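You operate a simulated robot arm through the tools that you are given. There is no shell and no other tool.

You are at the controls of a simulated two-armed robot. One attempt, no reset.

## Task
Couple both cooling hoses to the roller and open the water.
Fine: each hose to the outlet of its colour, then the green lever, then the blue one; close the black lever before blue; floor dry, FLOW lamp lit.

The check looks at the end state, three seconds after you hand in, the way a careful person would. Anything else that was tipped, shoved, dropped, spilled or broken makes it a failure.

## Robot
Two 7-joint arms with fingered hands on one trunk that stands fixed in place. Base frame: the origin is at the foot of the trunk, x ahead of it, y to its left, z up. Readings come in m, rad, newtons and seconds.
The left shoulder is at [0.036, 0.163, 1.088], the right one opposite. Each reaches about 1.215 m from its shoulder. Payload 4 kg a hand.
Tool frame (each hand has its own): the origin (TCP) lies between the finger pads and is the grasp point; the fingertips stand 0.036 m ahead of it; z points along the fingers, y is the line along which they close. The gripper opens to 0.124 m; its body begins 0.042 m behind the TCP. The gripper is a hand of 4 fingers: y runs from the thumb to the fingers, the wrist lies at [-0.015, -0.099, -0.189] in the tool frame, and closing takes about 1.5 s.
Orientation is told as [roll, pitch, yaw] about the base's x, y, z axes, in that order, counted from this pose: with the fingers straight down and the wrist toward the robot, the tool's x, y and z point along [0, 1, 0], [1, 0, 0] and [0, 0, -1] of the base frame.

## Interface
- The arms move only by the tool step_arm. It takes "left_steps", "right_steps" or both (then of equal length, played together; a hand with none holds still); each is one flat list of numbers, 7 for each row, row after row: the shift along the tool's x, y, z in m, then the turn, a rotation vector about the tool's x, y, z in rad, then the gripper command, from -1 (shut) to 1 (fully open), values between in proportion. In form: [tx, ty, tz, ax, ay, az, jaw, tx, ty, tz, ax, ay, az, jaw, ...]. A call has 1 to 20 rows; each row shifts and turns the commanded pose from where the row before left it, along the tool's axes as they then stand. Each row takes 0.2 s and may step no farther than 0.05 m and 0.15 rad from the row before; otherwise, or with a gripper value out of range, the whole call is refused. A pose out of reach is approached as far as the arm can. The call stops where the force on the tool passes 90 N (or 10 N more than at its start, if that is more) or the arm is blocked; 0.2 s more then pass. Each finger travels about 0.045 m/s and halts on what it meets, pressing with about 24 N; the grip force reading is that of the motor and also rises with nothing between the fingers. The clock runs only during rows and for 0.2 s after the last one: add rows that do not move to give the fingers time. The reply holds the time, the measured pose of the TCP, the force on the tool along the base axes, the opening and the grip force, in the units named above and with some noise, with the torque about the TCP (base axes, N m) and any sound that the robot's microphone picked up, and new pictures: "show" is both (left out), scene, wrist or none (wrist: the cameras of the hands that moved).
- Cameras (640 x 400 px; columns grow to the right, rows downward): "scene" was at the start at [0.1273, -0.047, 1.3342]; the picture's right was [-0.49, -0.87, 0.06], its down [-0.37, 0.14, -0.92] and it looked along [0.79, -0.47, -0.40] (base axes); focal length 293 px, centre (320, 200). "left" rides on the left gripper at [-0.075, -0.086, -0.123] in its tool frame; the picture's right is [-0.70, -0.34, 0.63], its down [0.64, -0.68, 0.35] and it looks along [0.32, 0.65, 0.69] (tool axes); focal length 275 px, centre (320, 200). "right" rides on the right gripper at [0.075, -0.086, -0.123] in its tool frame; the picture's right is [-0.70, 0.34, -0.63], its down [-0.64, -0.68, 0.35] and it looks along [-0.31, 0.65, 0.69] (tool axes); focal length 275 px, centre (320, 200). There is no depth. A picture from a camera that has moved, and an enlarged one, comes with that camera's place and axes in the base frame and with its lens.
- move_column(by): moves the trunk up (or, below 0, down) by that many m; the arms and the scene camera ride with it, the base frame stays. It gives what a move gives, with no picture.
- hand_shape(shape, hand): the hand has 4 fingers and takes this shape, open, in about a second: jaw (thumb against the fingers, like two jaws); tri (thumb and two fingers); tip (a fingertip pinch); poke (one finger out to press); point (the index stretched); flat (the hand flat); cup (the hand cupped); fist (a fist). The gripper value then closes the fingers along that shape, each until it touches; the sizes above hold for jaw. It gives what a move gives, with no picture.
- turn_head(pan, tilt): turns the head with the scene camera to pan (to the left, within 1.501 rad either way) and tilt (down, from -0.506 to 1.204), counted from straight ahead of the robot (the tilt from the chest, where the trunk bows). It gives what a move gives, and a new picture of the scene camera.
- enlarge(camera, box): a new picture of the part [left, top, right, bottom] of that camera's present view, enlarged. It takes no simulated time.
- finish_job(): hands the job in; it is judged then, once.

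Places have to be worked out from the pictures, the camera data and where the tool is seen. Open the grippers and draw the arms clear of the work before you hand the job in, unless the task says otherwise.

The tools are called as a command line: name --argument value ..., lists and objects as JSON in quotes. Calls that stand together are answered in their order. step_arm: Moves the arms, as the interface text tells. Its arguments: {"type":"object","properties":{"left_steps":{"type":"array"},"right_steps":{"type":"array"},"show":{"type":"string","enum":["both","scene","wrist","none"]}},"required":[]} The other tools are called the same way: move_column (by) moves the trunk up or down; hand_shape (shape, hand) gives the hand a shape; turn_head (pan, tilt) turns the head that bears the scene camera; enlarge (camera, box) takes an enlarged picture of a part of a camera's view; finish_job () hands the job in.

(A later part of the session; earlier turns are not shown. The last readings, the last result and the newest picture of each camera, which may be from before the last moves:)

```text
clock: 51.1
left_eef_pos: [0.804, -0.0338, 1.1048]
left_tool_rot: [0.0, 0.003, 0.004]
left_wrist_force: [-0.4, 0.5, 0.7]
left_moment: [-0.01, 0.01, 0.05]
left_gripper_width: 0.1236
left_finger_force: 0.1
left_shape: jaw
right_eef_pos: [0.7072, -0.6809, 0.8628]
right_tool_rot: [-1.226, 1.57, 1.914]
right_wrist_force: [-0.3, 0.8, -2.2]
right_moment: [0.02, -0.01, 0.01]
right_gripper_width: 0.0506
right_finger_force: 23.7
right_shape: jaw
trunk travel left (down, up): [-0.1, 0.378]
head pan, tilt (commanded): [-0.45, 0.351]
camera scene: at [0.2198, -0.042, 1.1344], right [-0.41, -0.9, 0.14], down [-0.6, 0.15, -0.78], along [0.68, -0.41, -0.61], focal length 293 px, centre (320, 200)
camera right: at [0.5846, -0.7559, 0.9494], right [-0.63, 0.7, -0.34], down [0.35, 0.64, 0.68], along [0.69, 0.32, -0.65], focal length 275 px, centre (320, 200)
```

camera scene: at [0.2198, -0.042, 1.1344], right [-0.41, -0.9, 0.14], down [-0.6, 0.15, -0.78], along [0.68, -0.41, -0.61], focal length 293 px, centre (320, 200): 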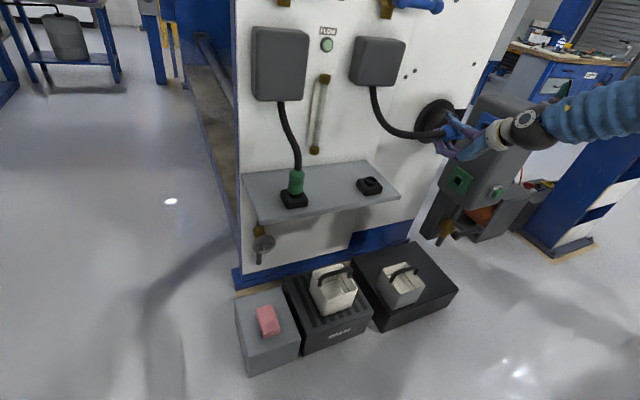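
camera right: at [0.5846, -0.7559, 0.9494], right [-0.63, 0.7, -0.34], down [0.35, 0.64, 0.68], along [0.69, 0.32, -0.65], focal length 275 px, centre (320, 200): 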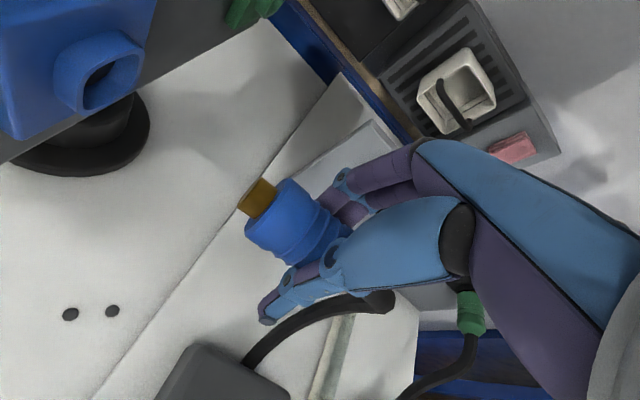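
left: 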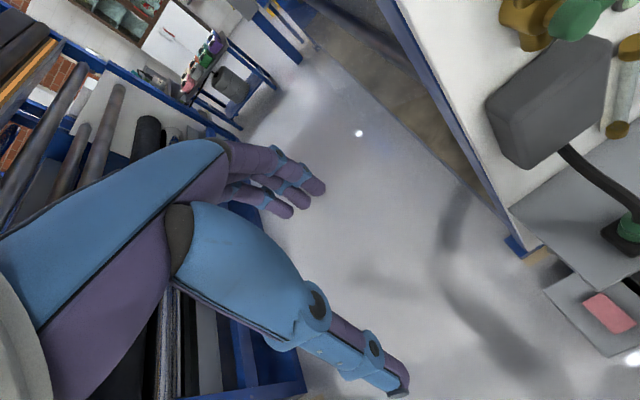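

The camera sees both the nose and the port. I enlarge to measure the offset between coupling axis and port axis.

enlarge --camera "right" --box '[0, 0, 200, 160]'

enlarge --camera "right" --box '[210, 160, 330, 240]'

enlarge --camera "scene" --box '[420, 90, 520, 180]'

```text
2.50 times, centred on (100, 80) of right
camera zoom: at [0.5846, -0.7559, 0.9494], right [-0.63, 0.7, -0.34], down [0.35, 0.64, 0.68], along [0.69, 0.32, -0.65], focal length 688 px, centre (870, 500)
```

zoom: 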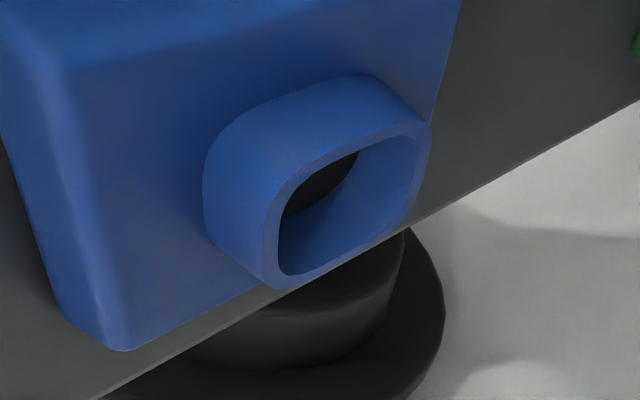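

```text
5.00 times, centred on (270, 200) of right
camera zoom: at [0.5846, -0.7559, 0.9494], right [-0.63, 0.7, -0.34], down [0.35, 0.64, 0.68], along [0.69, 0.32, -0.65], focal length 1376 px, centre (570, 200)
```

zoom: 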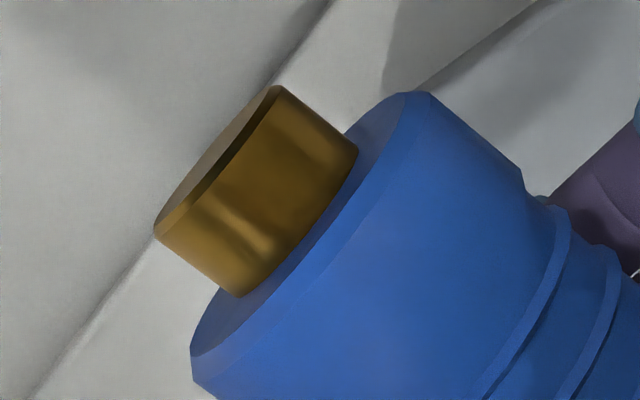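

```text
4.44 times, centred on (470, 135) of scene
camera zoom: at [0.2198, -0.042, 1.1344], right [-0.41, -0.9, 0.14], down [-0.6, 0.15, -0.78], along [0.68, -0.41, -0.61], focal length 1304 px, centre (-347, 489)
```

zoom: 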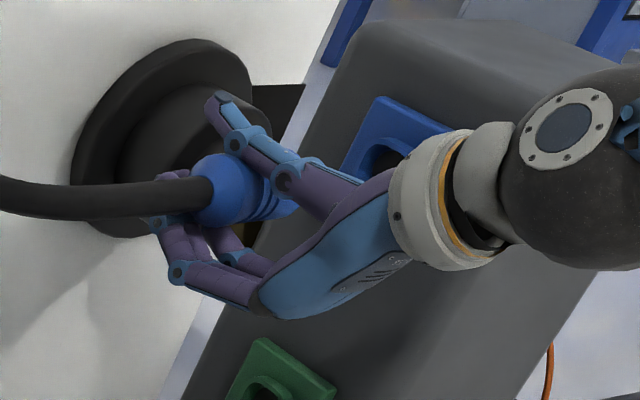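

The nose axis is at about (0.707, z 0.864), the collar centre at about (0.712, z 0.863). I shift 4 mm forward and advance toward the port, stopping short of the collar.

step_arm --right_steps '[0.02, 0, 0.004, 0, 0, 0, -1, 0.02, 0, 0, 0, 0, 0, -1, 0.016, 0, 0, 0, 0, 0, -1, 0, 0, 0, 0, 0, 0, -1]' --show "both"

enlarge --camera "right" --box '[130, 80, 330, 240]'

enlarge --camera "scene" --box '[420, 90, 520, 180]'

```text
clock: 52.1
left_eef_pos: [0.8046, -0.034, 1.1047]
left_tool_rot: [-0.001, 0.003, 0.002]
left_wrist_force: [0.3, 0.2, 0.2]
left_moment: [-0.02, 0.0, -0.02]
left_gripper_width: 0.1237
left_finger_force: 0.1
left_shape: jaw
right_eef_pos: [0.7103, -0.7366, 0.862]
right_tool_rot: [-1.348, 1.568, 1.793]
right_wrist_force: [-0.2, -0.6, -1.8]
right_moment: [0.01, 0.03, 0.03]
right_gripper_width: 0.0505
right_finger_force: 24.6
right_shape: jaw
trunk travel left (down, up): [-0.1, 0.378]
head pan, tilt (commanded): [-0.45, 0.351]
camera scene: at [0.2197, -0.0418, 1.1344], right [-0.41, -0.9, 0.14], down [-0.6, 0.15, -0.78], along [0.68, -0.41, -0.61], focal length 293 px, centre (320, 200)
camera right: at [0.5884, -0.8119, 0.9488], right [-0.63, 0.7, -0.33], down [0.35, 0.64, 0.68], along [0.69, 0.32, -0.65], focal length 275 px, centre (320, 200)
```

scene: 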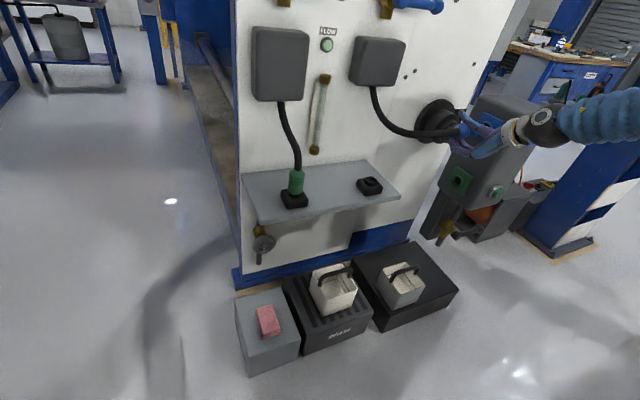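
right: 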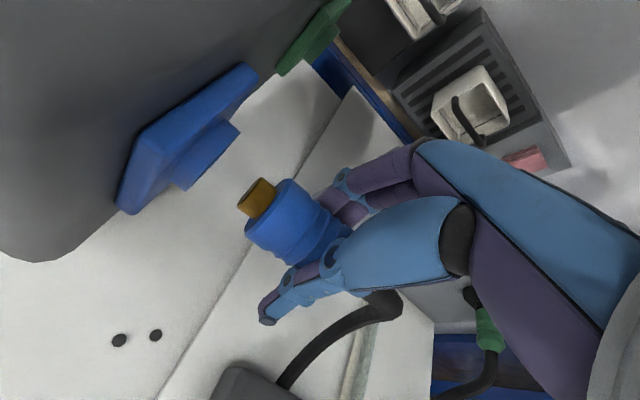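

```text
2.50 times, centred on (230, 160) of right
camera zoom: at [0.5884, -0.8119, 0.9488], right [-0.63, 0.7, -0.33], down [0.35, 0.64, 0.68], along [0.69, 0.32, -0.65], focal length 688 px, centre (545, 300)
```

zoom: 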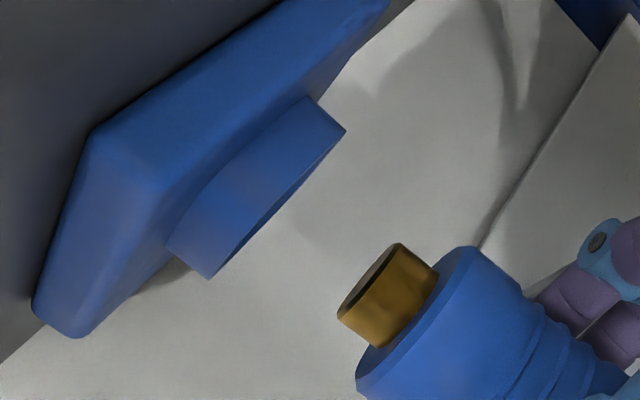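

```text
4.44 times, centred on (470, 135) of scene
camera zoom: at [0.2197, -0.0418, 1.1344], right [-0.41, -0.9, 0.14], down [-0.6, 0.15, -0.78], along [0.68, -0.41, -0.61], focal length 1304 px, centre (-347, 489)
```

zoom: 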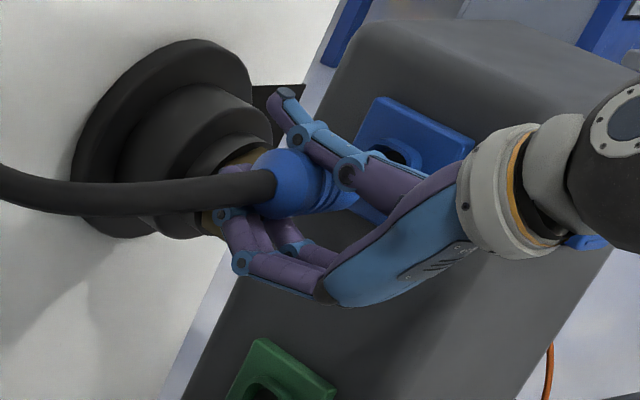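

Collar front plane is at y≈-0.8176 with centre ≈(0.7135, 0.8625); the nose axis is ≈(0.7115, 0.863). I correct 2 mm forward and bring the nose tip to just before the collar.

step_arm --right_steps '[0.01, 0, 0.002, 0, 0, 0, -1, 0.01, 0, 0, 0, 0, 0, -1, 0, 0, 0, 0, 0, 0, -1]' --show "wrist"

enlarge --camera "right" --box '[170, 110, 330, 240]'

enlarge --camera "scene" --box '[445, 95, 525, 165]'

```text
clock: 52.9
left_eef_pos: [0.8033, -0.0351, 1.1043]
left_tool_rot: [-0.001, 0.003, 0.002]
left_wrist_force: [-0.3, -0.3, 0.0]
left_moment: [0.01, 0.0, 0.01]
left_gripper_width: 0.1237
left_finger_force: 0.2
left_shape: jaw
right_eef_pos: [0.7126, -0.758, 0.8617]
right_tool_rot: [-1.369, 1.568, 1.771]
right_wrist_force: [-0.9, -1.0, -1.3]
right_moment: [0.05, -0.01, -0.02]
right_gripper_width: 0.0509
right_finger_force: 24.2
right_shape: jaw
trunk travel left (down, up): [-0.1, 0.378]
head pan, tilt (commanded): [-0.45, 0.351]
camera right: at [0.5906, -0.8322, 0.9492], right [-0.63, 0.7, -0.33], down [0.35, 0.64, 0.68], along [0.69, 0.32, -0.65], focal length 275 px, centre (320, 200)
```

right: 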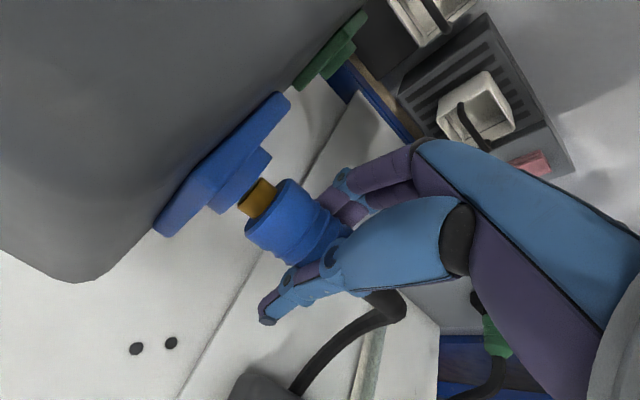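

```text
3.08 times, centred on (250, 175) of right
camera zoom: at [0.5906, -0.8322, 0.9492], right [-0.63, 0.7, -0.33], down [0.35, 0.64, 0.68], along [0.69, 0.32, -0.65], focal length 847 px, centre (535, 277)
```

zoom: 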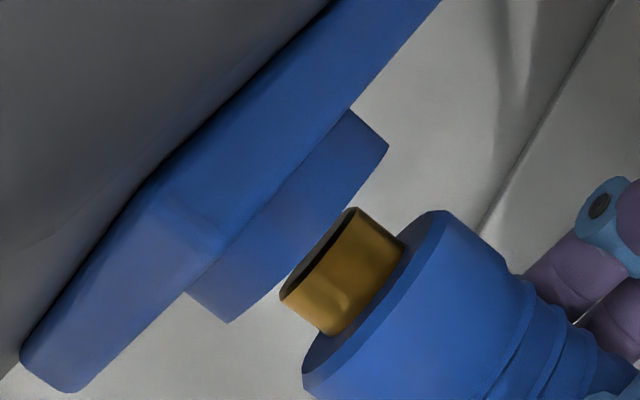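

```text
5.71 times, centred on (485, 130) of scene
camera zoom: at [0.2198, -0.0419, 1.1344], right [-0.41, -0.9, 0.14], down [-0.6, 0.15, -0.78], along [0.68, -0.41, -0.61], focal length 1676 px, centre (-623, 600)
```

zoom: 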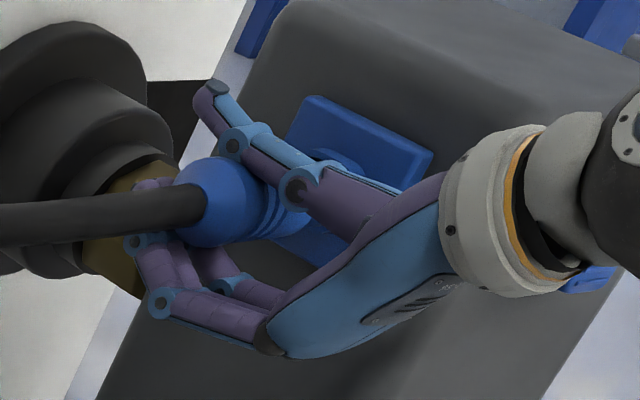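

The nose is aligned with the collar within about 1–2 mm. I push in slowly with 4 mm steps and watch the force and any click.

step_arm --right_steps '[0.004, 0.001, -0.001, 0, 0, 0, -1, 0.004, 0, 0, 0, 0, 0, -1, 0.003, 0, 0, 0, 0, 0, -1, 0, 0, 0, 0, 0, 0, -1]' --show "wrist"

enlarge --camera "right" --box '[170, 110, 330, 240]'

```text
clock: 53.9
left_eef_pos: [0.804, -0.0342, 1.1042]
left_tool_rot: [0.0, 0.001, -0.001]
left_wrist_force: [0.1, -0.4, 0.4]
left_moment: [0.02, -0.01, 0.03]
left_gripper_width: 0.1237
left_finger_force: 0.0
left_shape: jaw
right_eef_pos: [0.7124, -0.7674, 0.8615]
right_tool_rot: [-1.39, 1.568, 1.751]
right_wrist_force: [-0.9, 0.9, -1.2]
right_moment: [0.03, -0.03, 0.0]
right_gripper_width: 0.0509
right_finger_force: 24.3
right_shape: jaw
trunk travel left (down, up): [-0.1, 0.378]
head pan, tilt (commanded): [-0.45, 0.351]
camera right: at [0.5896, -0.8431, 0.9482], right [-0.63, 0.7, -0.33], down [0.35, 0.64, 0.68], along [0.69, 0.32, -0.65], focal length 275 px, centre (320, 200)
```

right: 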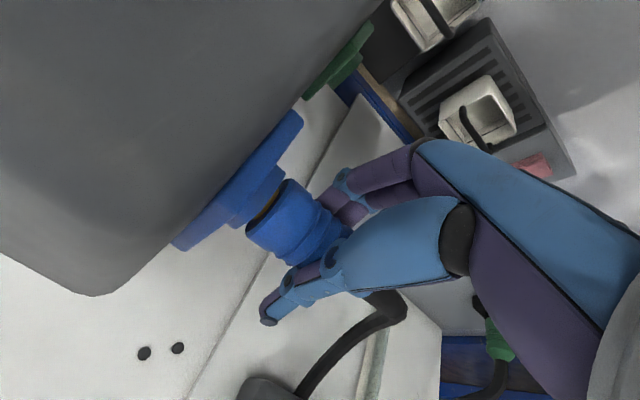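

```text
3.08 times, centred on (250, 175) of right
camera zoom: at [0.5896, -0.8431, 0.9482], right [-0.63, 0.7, -0.33], down [0.35, 0.64, 0.68], along [0.69, 0.32, -0.65], focal length 847 px, centre (535, 277)
```

zoom: 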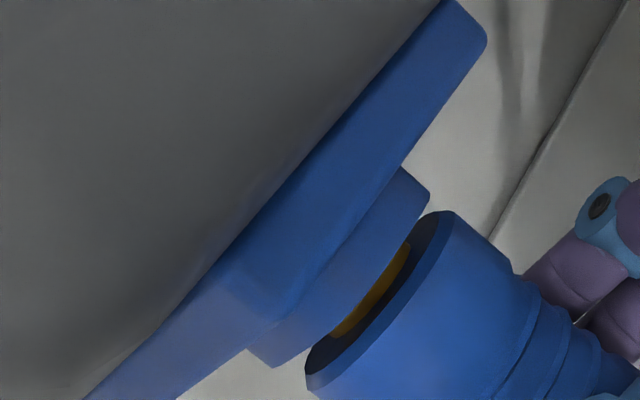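

The nose is entering the collar without force. I continue until the body face seats.

step_arm --right_steps '[0.003, 0, 0, 0, 0, 0, -1, 0.003, 0, 0, 0, 0, 0, -1, 0.003, 0, 0, 0, 0, 0, -1, 0, 0, 0, 0, 0, 0, -1]' --show "wrist"

enlarge --camera "right" --box '[170, 110, 330, 240]'

```text
clock: 54.9
left_eef_pos: [0.8038, -0.0319, 1.1055]
left_tool_rot: [-0.001, -0.001, 0.002]
left_wrist_force: [-0.9, -0.9, -0.3]
left_moment: [0.01, 0.0, -0.01]
left_gripper_width: 0.1238
left_finger_force: 0.1
left_shape: jaw
right_eef_pos: [0.7118, -0.7745, 0.8643]
right_tool_rot: [-2.169, 1.57, 0.973]
right_wrist_force: [-0.4, 19.3, 7.8]
right_moment: [0.16, -0.23, 0.27]
right_gripper_width: 0.0505
right_finger_force: 24.4
right_shape: jaw
trunk travel left (down, up): [-0.1, 0.378]
head pan, tilt (commanded): [-0.45, 0.351]
camera right: at [0.5899, -0.8498, 0.9507], right [-0.63, 0.7, -0.34], down [0.34, 0.64, 0.68], along [0.69, 0.32, -0.65], focal length 275 px, centre (320, 200)
```

right: 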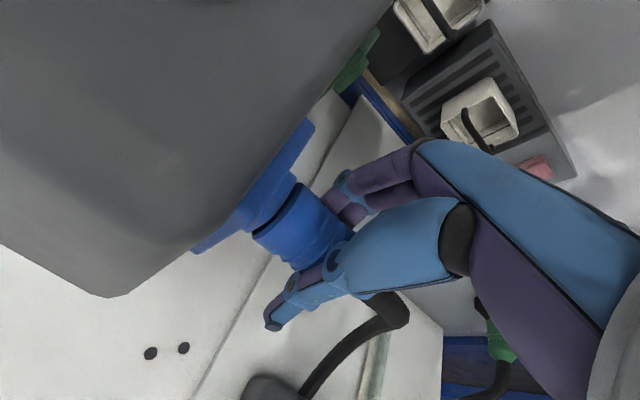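

```text
3.08 times, centred on (250, 175) of right
camera zoom: at [0.5899, -0.8498, 0.9507], right [-0.63, 0.7, -0.34], down [0.34, 0.64, 0.68], along [0.69, 0.32, -0.65], focal length 847 px, centre (535, 277)
```

zoom: 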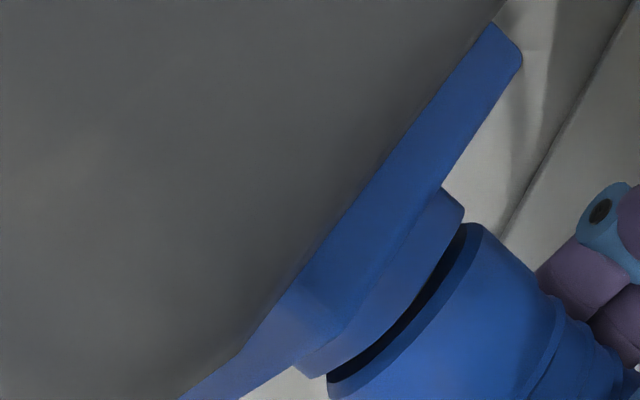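

Contact began (19 N along y) and the nose is being guided upward by ~3 mm, so the true bore centre is slightly higher. I shift up 3 mm and keep pushing in gently.

step_arm --right_steps '[0, -0.003, 0, 0, 0, 0, -1, 0.002, 0, 0, 0, 0, 0, -1, 0.002, 0, 0, 0, 0, 0, -1, 0.002, 0, 0, 0, 0, 0, -1, 0, 0, 0, 0, 0, 0, -1]' --show "wrist"

enlarge --camera "right" --box '[170, 110, 330, 240]'

```text
clock: 56.1
left_eef_pos: [0.804, -0.0323, 1.1045]
left_tool_rot: [-0.002, 0.001, 0.001]
left_wrist_force: [-0.4, 0.6, -0.8]
left_moment: [0.02, -0.04, 0.03]
left_gripper_width: 0.1238
left_finger_force: 0.1
left_shape: jaw
right_eef_pos: [0.7136, -0.7797, 0.8653]
right_tool_rot: [-1.089, 1.57, 2.054]
right_wrist_force: [11.3, 31.3, 0.3]
right_moment: [0.19, -0.07, 0.4]
right_gripper_width: 0.0505
right_finger_force: 24.1
right_shape: jaw
trunk travel left (down, up): [-0.1, 0.378]
head pan, tilt (commanded): [-0.45, 0.351]
camera right: at [0.5911, -0.8554, 0.9526], right [-0.64, 0.7, -0.34], down [0.35, 0.64, 0.68], along [0.69, 0.32, -0.65], focal length 275 px, centre (320, 200)
```

right: 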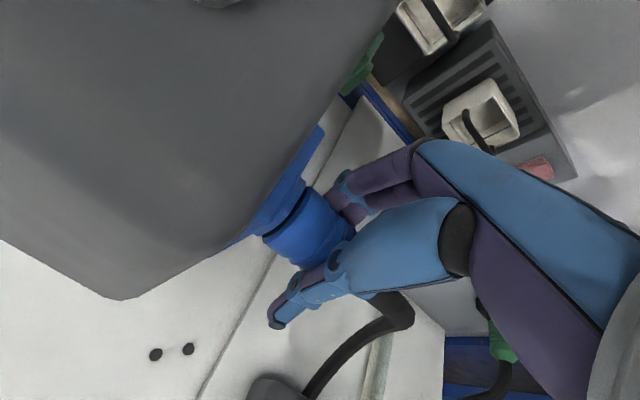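

```text
3.08 times, centred on (250, 175) of right
camera zoom: at [0.5911, -0.8554, 0.9526], right [-0.64, 0.7, -0.34], down [0.35, 0.64, 0.68], along [0.69, 0.32, -0.65], focal length 847 px, centre (535, 277)
```

zoom: 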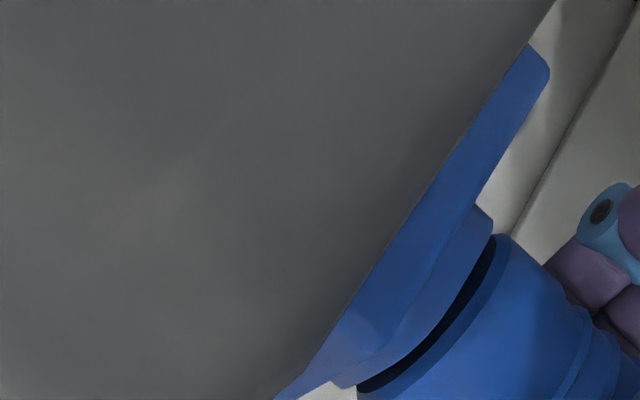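

z is now balanced but the tool is pushed toward +x (11 N), so the bore centre is slightly farther in +x. I shift 3 mm forward and push on in small steps.

step_arm --right_steps '[-0.002, 0, 0.002, 0, 0, 0, -1, 0, 0, 0.001, 0, 0, 0, -1, 0.002, 0, 0, 0, 0, 0, -1, 0.002, 0, 0, 0, 0, 0, -1, 0, 0, 0, 0, 0, 0, -1]' --show "wrist"

enlarge --camera "right" --box '[190, 130, 350, 260]'

enlarge --camera "scene" --box '[445, 95, 525, 165]'

```text
clock: 57.3
left_eef_pos: [0.8038, -0.032, 1.1048]
left_tool_rot: [0.0, 0.002, 0.002]
left_wrist_force: [0.1, 0.7, -0.1]
left_moment: [0.01, 0.0, -0.06]
left_gripper_width: 0.124
left_finger_force: 0.1
left_shape: jaw
right_eef_pos: [0.7153, -0.7832, 0.8655]
right_tool_rot: [-1.288, 1.569, 1.854]
right_wrist_force: [4.5, 28.7, 2.1]
right_moment: [0.23, -0.03, 0.22]
right_gripper_width: 0.0501
right_finger_force: 23.9
right_shape: jaw
trunk travel left (down, up): [-0.1, 0.378]
head pan, tilt (commanded): [-0.45, 0.351]
camera right: at [0.593, -0.8584, 0.9531], right [-0.63, 0.7, -0.34], down [0.35, 0.64, 0.68], along [0.69, 0.32, -0.65], focal length 275 px, centre (320, 200)
```

right: 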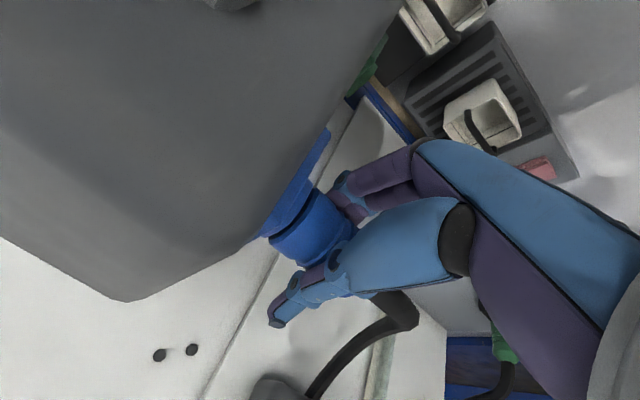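

```text
3.08 times, centred on (270, 195) of right
camera zoom: at [0.593, -0.8584, 0.9531], right [-0.63, 0.7, -0.34], down [0.35, 0.64, 0.68], along [0.69, 0.32, -0.65], focal length 847 px, centre (474, 215)
```

zoom: 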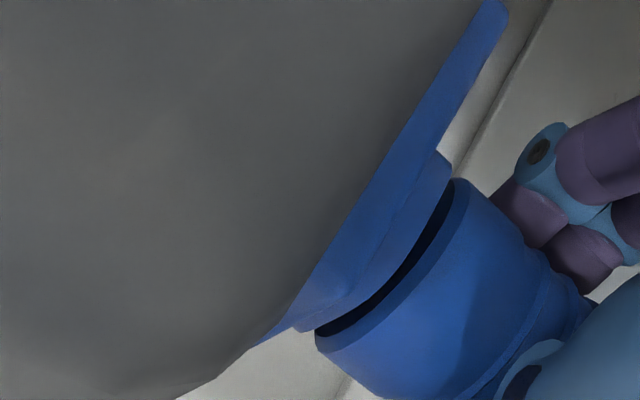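

```text
5.71 times, centred on (485, 130) of scene
camera zoom: at [0.2199, -0.0401, 1.1345], right [-0.41, -0.9, 0.15], down [-0.6, 0.15, -0.78], along [0.68, -0.41, -0.6], focal length 1676 px, centre (-623, 600)
```

zoom: 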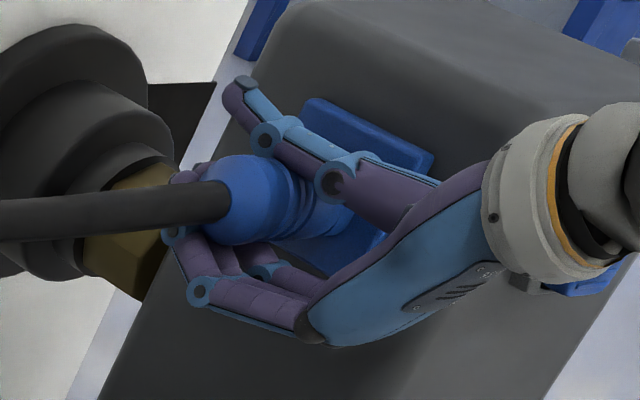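

The tool is now balanced sideways with ~29 N axial, and the body has slid ~9 mm back in the grip, so the nose is against something with ~3 mm gap left. I look at the green socket's inside and the parked green coupling's gap for comparison.

enlarge --camera "scene" --box '[445, 165, 475, 195]'

enlarge --camera "scene" --box '[280, 165, 315, 210]'

enlarge --camera "scene" --box '[480, 120, 550, 205]'

```text
13.33 times, centred on (460, 180) of scene
camera zoom: at [0.2199, -0.0401, 1.1345], right [-0.41, -0.9, 0.15], down [-0.6, 0.15, -0.78], along [0.68, -0.41, -0.6], focal length 3912 px, centre (-1547, 467)
```

zoom: 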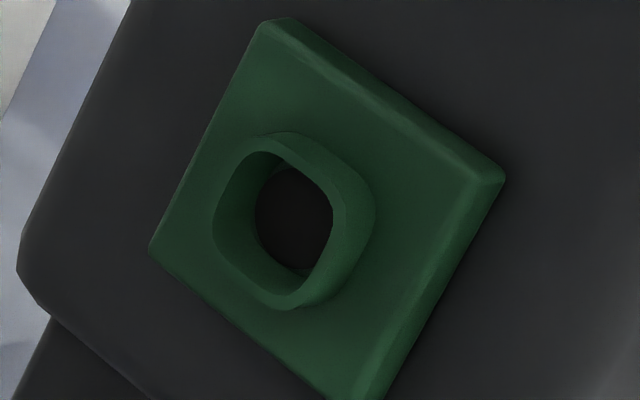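

```text
8.89 times, centred on (298, 188) of scene
camera zoom: at [0.2199, -0.0401, 1.1345], right [-0.41, -0.9, 0.15], down [-0.6, 0.15, -0.78], along [0.68, -0.41, -0.6], focal length 2608 px, centre (520, 311)
```

zoom: 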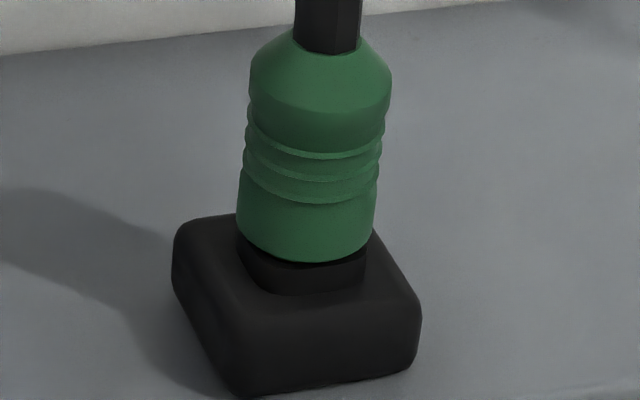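

```text
4.71 times, centred on (515, 162) of scene
camera zoom: at [0.2199, -0.0401, 1.1345], right [-0.41, -0.9, 0.15], down [-0.6, 0.15, -0.78], along [0.68, -0.41, -0.6], focal length 1381 px, centre (-598, 376)
```

zoom: 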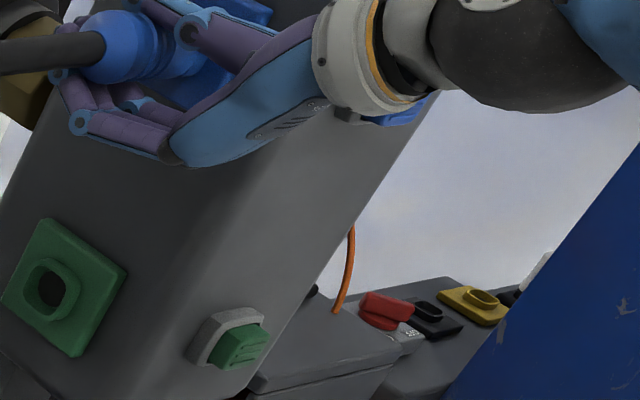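

enlarge --camera "right" --box '[255, 170, 325, 245]'

```text
5.33 times, centred on (290, 208) of right
camera zoom: at [0.593, -0.8584, 0.9531], right [-0.63, 0.7, -0.34], down [0.35, 0.64, 0.68], along [0.69, 0.32, -0.65], focal length 1468 px, centre (480, 160)
```

zoom: 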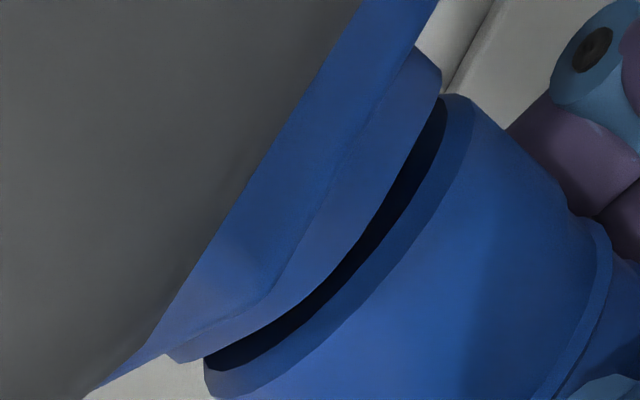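

The remaining gap is about 2 mm. I test whether it is latched by pulling back a few millimetres and reading the force.

step_arm --right_steps '[-0.004, 0, 0, 0, 0, 0, -1, -0.004, 0, 0, 0, 0, 0, -1, -0.003, 0, 0, 0, 0, 0, -1, 0, 0, 0, 0, 0, 0, -1]' --show "wrist"

enlarge --camera "right" --box '[235, 150, 345, 265]'

```text
clock: 58.3
left_eef_pos: [0.8026, -0.0344, 1.1044]
left_tool_rot: [0.0, 0.001, 0.001]
left_wrist_force: [1.2, -1.1, 0.2]
left_moment: [-0.01, 0.0, -0.01]
left_gripper_width: 0.1236
left_finger_force: 0.0
left_shape: jaw
right_eef_pos: [0.7142, -0.7753, 0.8666]
right_tool_rot: [-2.103, 1.569, 1.038]
right_wrist_force: [4.0, -15.9, 9.9]
right_moment: [-0.18, -0.14, -0.13]
right_gripper_width: 0.0496
right_finger_force: 24.3
right_shape: jaw
trunk travel left (down, up): [-0.1, 0.378]
head pan, tilt (commanded): [-0.45, 0.351]
camera right: at [0.5924, -0.8501, 0.9523], right [-0.63, 0.7, -0.34], down [0.35, 0.64, 0.68], along [0.69, 0.32, -0.65], focal length 275 px, centre (320, 200)
```

right: 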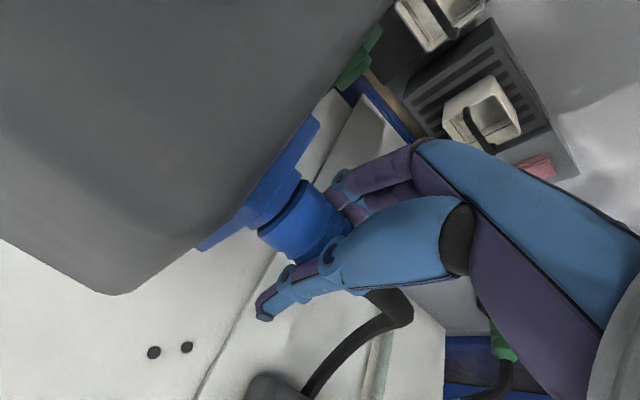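

```text
3.48 times, centred on (290, 208) of right
camera zoom: at [0.5924, -0.8501, 0.9523], right [-0.63, 0.7, -0.34], down [0.35, 0.64, 0.68], along [0.69, 0.32, -0.65], focal length 958 px, centre (424, 174)
```

zoom: 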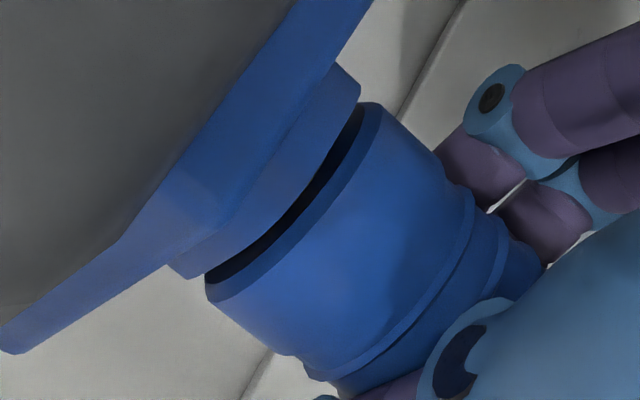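

Pulling back slid the hand over the coupling at ~16 N while the coupling stayed put in the port, so it is held by the latch. I open the hand and look whether it stays.

step_arm --right_steps '[0, 0, 0, 0, 0, 0, 0.2, 0, 0, 0, 0, 0, 0, 0.5, 0, 0, 0, 0, 0, 0, 1, 0, 0, 0, 0, 0, 0, 1, 0, 0, 0, 0, 0, 0, 1, 0, 0, 0, 0, 0, 0, 1, 0, 0, 0, 0, 0, 0, 1]' --show "both"

enlarge --camera "scene" --box '[445, 95, 525, 165]'

enlarge --camera "right" --box '[235, 150, 345, 265]'

```text
clock: 59.9
left_eef_pos: [0.803, -0.0343, 1.1056]
left_tool_rot: [0.0, 0.003, -0.001]
left_wrist_force: [0.4, -0.3, 0.4]
left_moment: [0.02, 0.02, -0.01]
left_gripper_width: 0.1237
left_finger_force: 0.0
left_shape: jaw
right_eef_pos: [0.7154, -0.7739, 0.8642]
right_tool_rot: [-1.386, 1.567, 1.754]
right_wrist_force: [-1.0, 0.1, 0.0]
right_moment: [-0.02, -0.01, -0.01]
right_gripper_width: 0.1237
right_finger_force: 0.1
right_shape: jaw
trunk travel left (down, up): [-0.1, 0.378]
head pan, tilt (commanded): [-0.45, 0.351]
camera scene: at [0.2197, -0.0419, 1.1344], right [-0.41, -0.9, 0.14], down [-0.6, 0.15, -0.78], along [0.68, -0.41, -0.61], focal length 293 px, centre (320, 200)
camera right: at [0.5929, -0.8491, 0.9513], right [-0.63, 0.7, -0.33], down [0.35, 0.64, 0.68], along [0.69, 0.32, -0.65], focal length 275 px, centre (320, 200)
```

scene: 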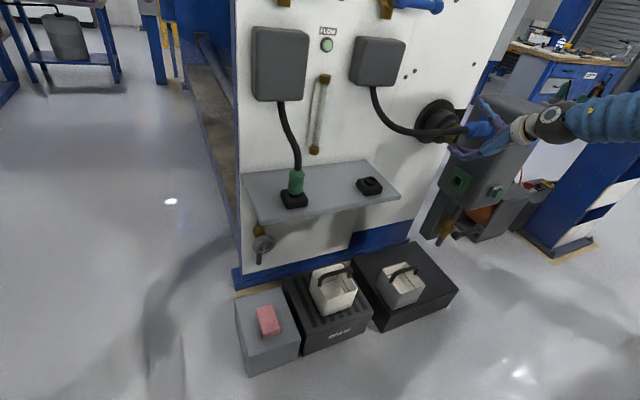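
right: 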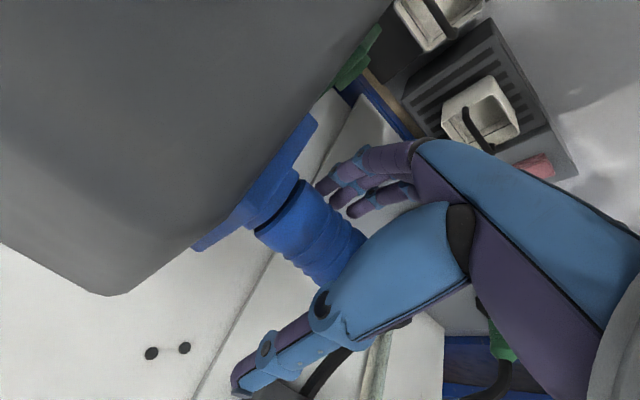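

```text
5.71 times, centred on (485, 130) of scene
camera zoom: at [0.2197, -0.0419, 1.1344], right [-0.41, -0.9, 0.14], down [-0.6, 0.15, -0.78], along [0.68, -0.41, -0.61], focal length 1676 px, centre (-623, 600)
```

zoom: 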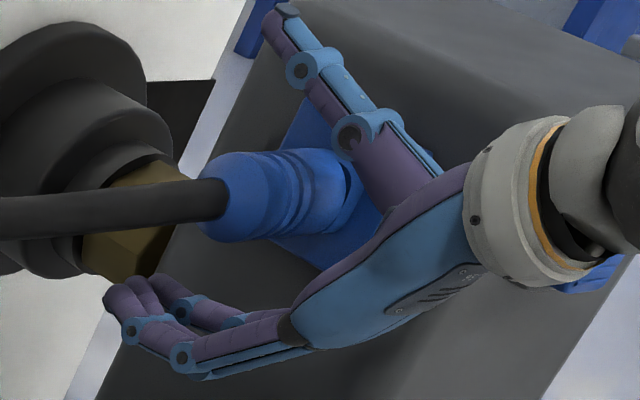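

```text
3.48 times, centred on (290, 208) of right
camera zoom: at [0.5929, -0.8491, 0.9513], right [-0.63, 0.7, -0.33], down [0.35, 0.64, 0.68], along [0.69, 0.32, -0.65], focal length 958 px, centre (424, 174)
```

zoom: 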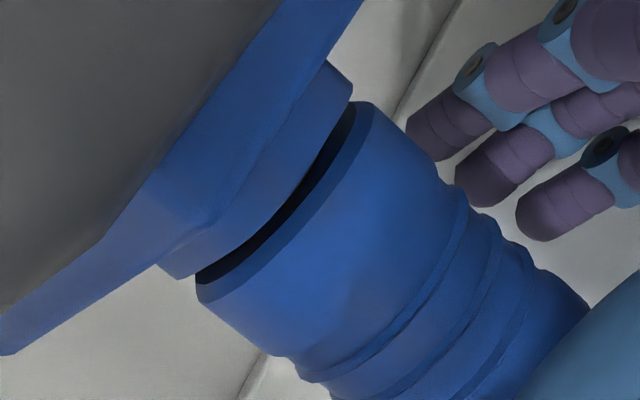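

The blue coupling stays in the port on its own (it had even pulled my hand into line when it snapped in). I retreat straight back and inspect it and the blue button.

step_arm --right_steps '[0, 0, -0.04, 0, 0, 0, 1, 0, 0, -0.05, 0, 0, 0, 1, 0, 0, -0.05, 0, 0, 0, 1, 0, 0, -0.05, 0, 0, 0, 1, 0, 0, 0, 0, 0, 0, 1]' --show "both"

enlarge --camera "scene" --box '[430, 85, 550, 185]'

enlarge --camera "right" --box '[0, 60, 330, 330]'

```text
clock: 61.1
left_eef_pos: [0.8044, -0.0342, 1.1039]
left_tool_rot: [0.0, 0.001, 0.0]
left_wrist_force: [-0.1, 0.2, 0.4]
left_moment: [-0.03, 0.03, -0.01]
left_gripper_width: 0.1237
left_finger_force: 0.0
left_shape: jaw
right_eef_pos: [0.5242, -0.7745, 0.8636]
right_tool_rot: [-1.187, 1.567, 1.955]
right_wrist_force: [-0.3, -0.9, 0.4]
right_moment: [0.03, -0.03, 0.0]
right_gripper_width: 0.1239
right_finger_force: 0.0
right_shape: jaw
trunk travel left (down, up): [-0.1, 0.378]
head pan, tilt (commanded): [-0.45, 0.351]
camera scene: at [0.2202, -0.0422, 1.1341], right [-0.41, -0.9, 0.14], down [-0.6, 0.15, -0.78], along [0.68, -0.41, -0.61], focal length 293 px, centre (320, 200)
camera right: at [0.4023, -0.8496, 0.9505], right [-0.63, 0.7, -0.33], down [0.35, 0.64, 0.68], along [0.69, 0.32, -0.65], focal length 275 px, centre (320, 200)
```

scene: 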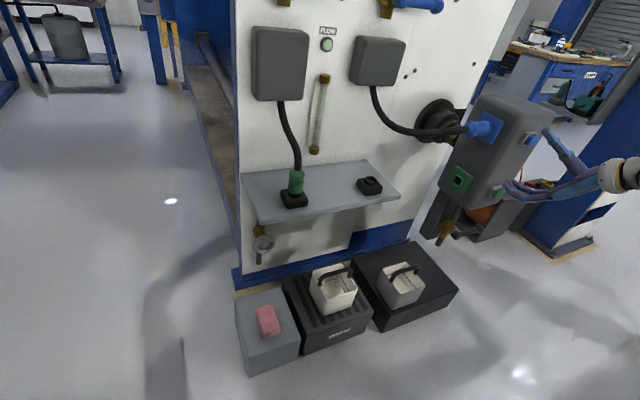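
right: 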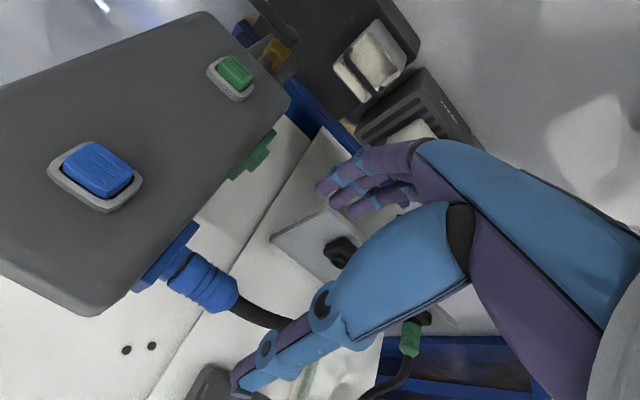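

```text
4.00 times, centred on (490, 135) of scene
camera zoom: at [0.2202, -0.0422, 1.1341], right [-0.41, -0.9, 0.14], down [-0.6, 0.15, -0.78], along [0.68, -0.41, -0.61], focal length 1174 px, centre (-360, 460)
```

zoom: 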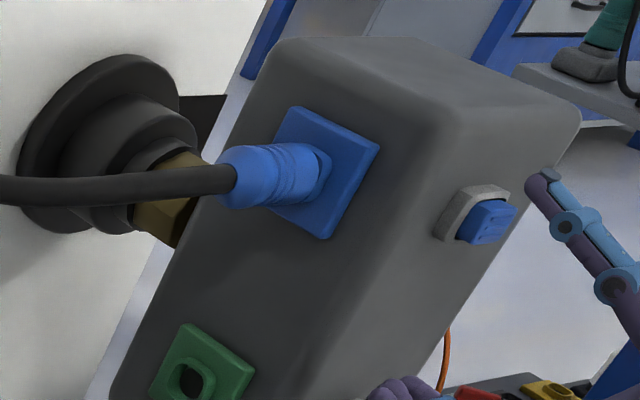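

```text
1.48 times, centred on (165, 195) of right
camera zoom: at [0.4023, -0.8496, 0.9505], right [-0.63, 0.7, -0.33], down [0.35, 0.64, 0.68], along [0.69, 0.32, -0.65], focal length 408 px, centre (550, 207)
```

zoom: 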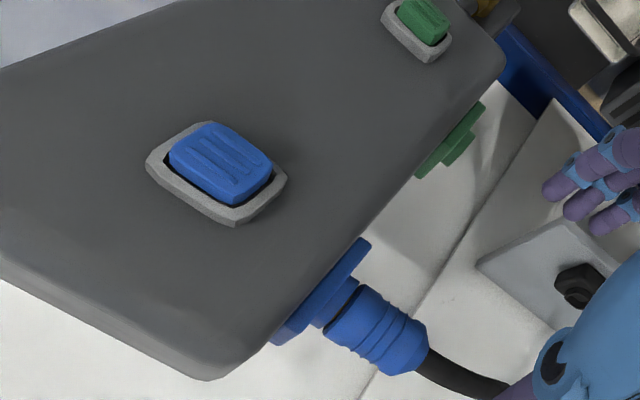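

Blue is seated straight in its port. Next the green coupling: I roll the hand back and travel left in front of the shelf to the green coupling.

step_arm --right_steps '[0, 0, -0.02, 0, 0, 0.1496, 1, 0, 0, 0, 0, 0, 0.1496, 1, 0, 0, 0, 0, 0, 0.1496, 1, 0, 0, 0, 0, 0, 0.1496, 1, 0, 0, 0, 0, 0, 0.1496, 1, 0, 0, 0, 0, 0, 0.1496, 1, 0, 0, 0, 0, 0, 0.1496, 1, 0, 0, 0, 0, 0, 0.1496, 1, 0, 0, 0, 0, 0, 0.1496, 1, 0, 0, 0, 0, 0, 0.1496, 1, 0, 0, 0, 0, 0, 0.0748, 1]' --show "none"

step_arm --right_steps '[0.0142, 0.0421, 0.0087, 0, 0, 0, 1, 0.0142, 0.0421, 0.0087, 0, 0, 0, 1, 0.0142, 0.0421, 0.0087, 0, 0, 0, 1, 0.0142, 0.0421, 0.0087, 0, 0, 0, 1, 0.0142, 0.0421, 0.0087, 0, 0, 0, 1, 0.0142, 0.0421, 0.0087, 0, 0, 0, 1, 0.0142, 0.0421, 0.0087, 0, 0, 0, 1, 0.0142, 0.0421, 0.0087, 0, 0, 0, 1, 0.0142, 0.0421, 0.0087, 0, 0, 0, 1, 0.0142, 0.0421, 0.0087, 0, 0, 0, 1, 0.0142, 0.0421, 0.0087, 0, 0, 0, 1, 0, 0, 0, 0, 0, 0, 1]' --show "both"

enlarge --camera "scene" --box '[240, 130, 380, 250]'

enlarge --camera "right" --box '[90, 190, 350, 380]'

```text
clock: 63.5
left_eef_pos: [0.8037, -0.0347, 1.1055]
left_tool_rot: [0.001, -0.001, 0.0]
left_wrist_force: [0.6, -0.8, 0.3]
left_moment: [0.02, 0.02, 0.0]
left_gripper_width: 0.1238
left_finger_force: 0.1
left_shape: jaw
right_eef_pos: [0.5046, -0.7744, 0.8649]
right_tool_rot: [-1.571, -0.005, 1.571]
right_wrist_force: [0.5, -0.3, 0.3]
right_moment: [0.02, 0.01, -0.03]
right_gripper_width: 0.1237
right_finger_force: 0.0
right_shape: jaw
trunk travel left (down, up): [-0.1, 0.378]
head pan, tilt (commanded): [-0.45, 0.351]
```

```text
clock: 66.1
left_eef_pos: [0.8036, -0.0331, 1.1058]
left_tool_rot: [-0.001, 0.001, -0.001]
left_wrist_force: [-1.3, 0.8, 0.3]
left_moment: [0.0, -0.02, 0.01]
left_gripper_width: 0.1239
left_finger_force: 0.1
left_shape: jaw
right_eef_pos: [0.5999, -0.3113, 0.711]
right_tool_rot: [-1.571, -0.004, 1.57]
right_wrist_force: [0.3, -0.3, 0.4]
right_moment: [0.0, -0.01, 0.0]
right_gripper_width: 0.1237
right_finger_force: 0.0
right_shape: jaw
trunk travel left (down, up): [-0.1, 0.378]
head pan, tilt (commanded): [-0.45, 0.351]
camera scene: at [0.2191, -0.0417, 1.1348], right [-0.41, -0.9, 0.14], down [-0.6, 0.15, -0.78], along [0.68, -0.41, -0.6], focal length 293 px, centre (320, 200)
camera right: at [0.4779, -0.3971, 0.6363], right [-0.63, 0.34, 0.7], down [0.35, -0.68, 0.64], along [0.69, 0.65, 0.32], focal length 275 px, centre (320, 200)
```

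scene: 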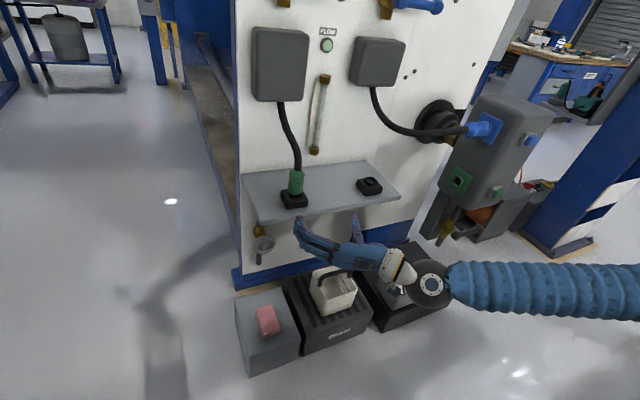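
right: 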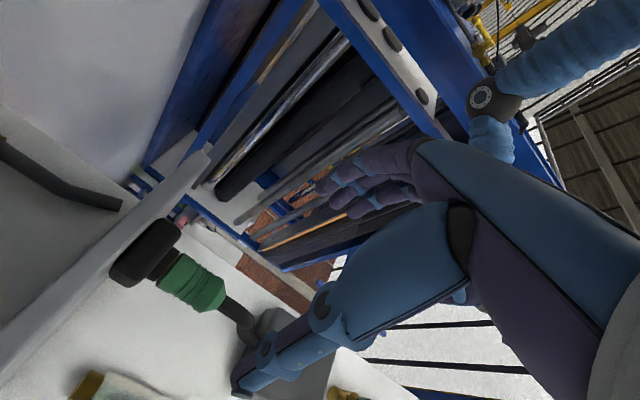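

```text
3.33 times, centred on (310, 190) of scene
camera zoom: at [0.2191, -0.0417, 1.1348], right [-0.41, -0.9, 0.14], down [-0.6, 0.15, -0.78], along [0.68, -0.41, -0.6], focal length 978 px, centre (353, 233)
```

zoom: 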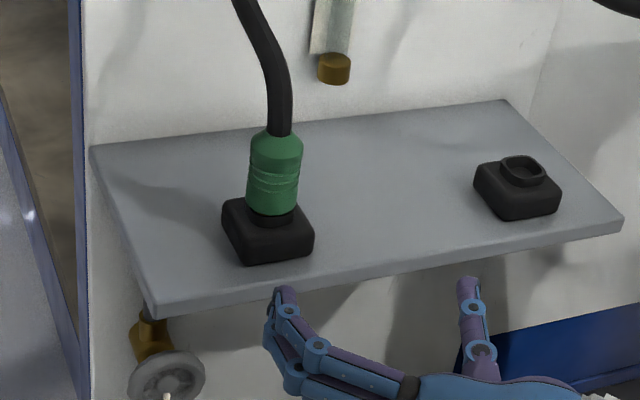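

```text
2.11 times, centred on (220, 285) of right
camera zoom: at [0.4779, -0.3971, 0.6363], right [-0.63, 0.34, 0.7], down [0.35, -0.68, 0.64], along [0.69, 0.65, 0.32], focal length 580 px, centre (530, 21)
```

zoom: 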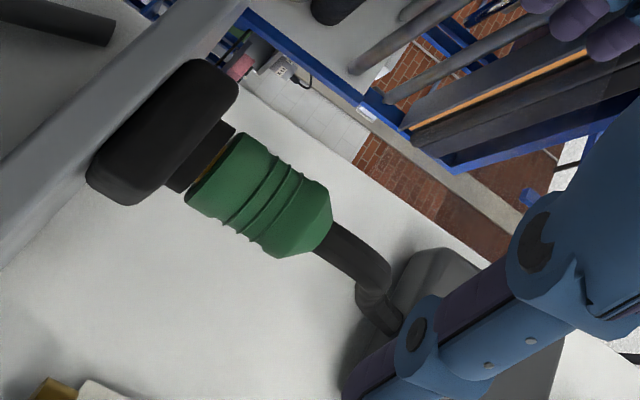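

Green coupling triangulates to (0.802,-0.312), body centre z≈0.692. I advance around it and close.

step_arm --right_steps '[0.0006, -0.0004, 0.0407, 0, 0, 0, 1, 0.0006, -0.0004, 0.0407, 0, 0, 0, 1, 0.0006, -0.0004, 0.0407, 0, 0, 0, 1, 0.0006, -0.0004, 0.0407, 0, 0, 0, 1, 0.0006, -0.0004, 0.0407, 0, 0, 0, 1, 0, 0, 0, 0, 0, 0, 1]' --show "both"

enlarge --camera "scene" --box '[240, 130, 380, 250]'

```text
clock: 67.5
left_eef_pos: [0.8019, -0.0326, 1.1059]
left_tool_rot: [0.0, -0.001, 0.002]
left_wrist_force: [0.7, 0.2, -0.1]
left_moment: [0.02, 0.0, 0.0]
left_gripper_width: 0.1236
left_finger_force: 0.0
left_shape: jaw
right_eef_pos: [0.8069, -0.3131, 0.7061]
right_tool_rot: [-1.572, -0.003, 1.572]
right_wrist_force: [-0.6, -0.1, 0.2]
right_moment: [-0.02, 0.06, 0.0]
right_gripper_width: 0.1236
right_finger_force: 0.1
right_shape: jaw
trunk travel left (down, up): [-0.1, 0.378]
head pan, tilt (commanded): [-0.45, 0.351]
camera scene: at [0.2195, -0.0418, 1.1346], right [-0.41, -0.9, 0.14], down [-0.6, 0.15, -0.78], along [0.68, -0.41, -0.61], focal length 293 px, centre (320, 200)
camera right: at [0.6831, -0.3975, 0.6331], right [-0.63, 0.34, 0.7], down [0.35, -0.68, 0.64], along [0.69, 0.65, 0.32], focal length 275 px, centre (320, 200)
```

scene: 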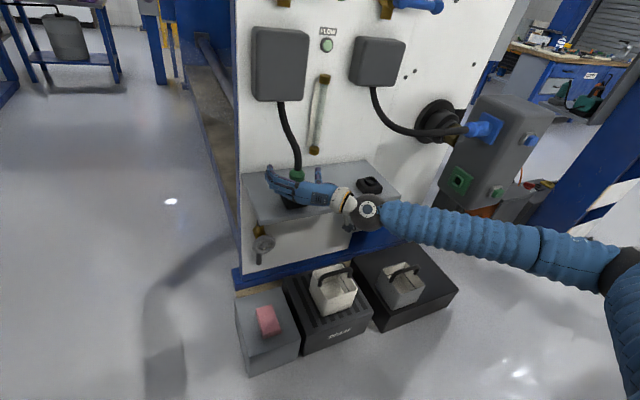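
right: 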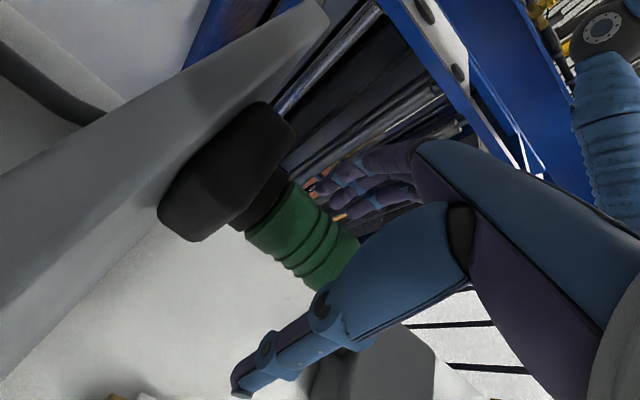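

```text
3.33 times, centred on (310, 190) of scene
camera zoom: at [0.2195, -0.0418, 1.1346], right [-0.41, -0.9, 0.14], down [-0.6, 0.15, -0.78], along [0.68, -0.41, -0.61], focal length 978 px, centre (353, 233)
```

zoom: 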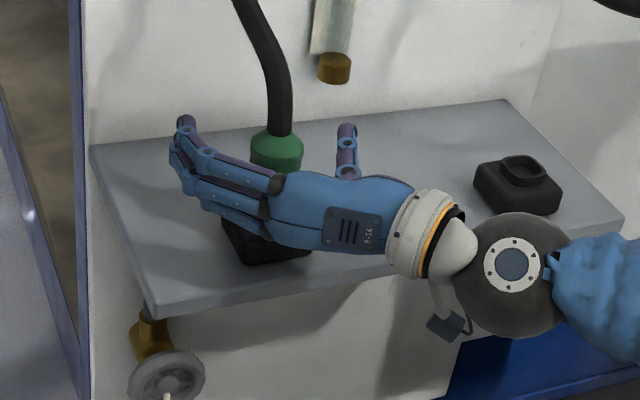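

Positioned like for blue. I close the hand on the green coupling.

step_arm --right_steps '[0, 0, 0, 0, 0, 0, -1, 0, 0, 0, 0, 0, 0, -1, 0, 0, 0, 0, 0, 0, -1, 0, 0, 0, 0, 0, 0, -1, 0, 0, 0, 0, 0, 0, -1, 0, 0, 0, 0, 0, 0, -1, 0, 0, 0, 0, 0, 0, -1, 0, 0, 0, 0, 0, 0, -1, 0, 0, 0, 0, 0, 0, -1]' --show "wrist"

```text
clock: 69.5
left_eef_pos: [0.8031, -0.034, 1.105]
left_tool_rot: [0.001, 0.001, 0.0]
left_wrist_force: [0.0, 0.6, -0.8]
left_moment: [0.01, -0.01, 0.02]
left_gripper_width: 0.1237
left_finger_force: 0.0
left_shape: jaw
right_eef_pos: [0.8044, -0.314, 0.7061]
right_tool_rot: [-1.57, -0.004, 1.569]
right_wrist_force: [7.3, -8.4, 0.9]
right_moment: [-0.01, 0.02, 0.06]
right_gripper_width: 0.0357
right_finger_force: 24.1
right_shape: jaw
trunk travel left (down, up): [-0.1, 0.378]
head pan, tilt (commanded): [-0.45, 0.351]
camera right: at [0.6832, -0.3989, 0.6327], right [-0.63, 0.34, 0.7], down [0.34, -0.68, 0.64], along [0.69, 0.65, 0.32], focal length 275 px, centre (320, 200)
```

right: 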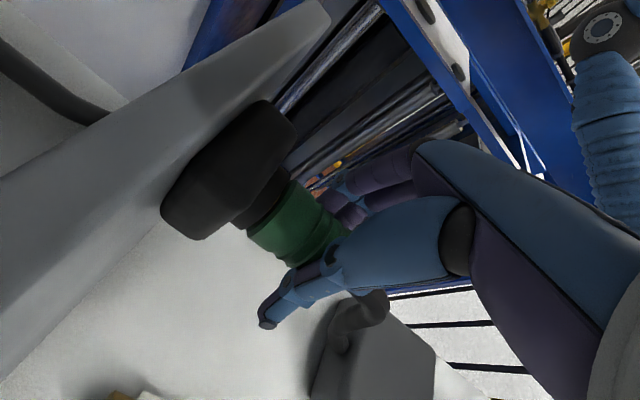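

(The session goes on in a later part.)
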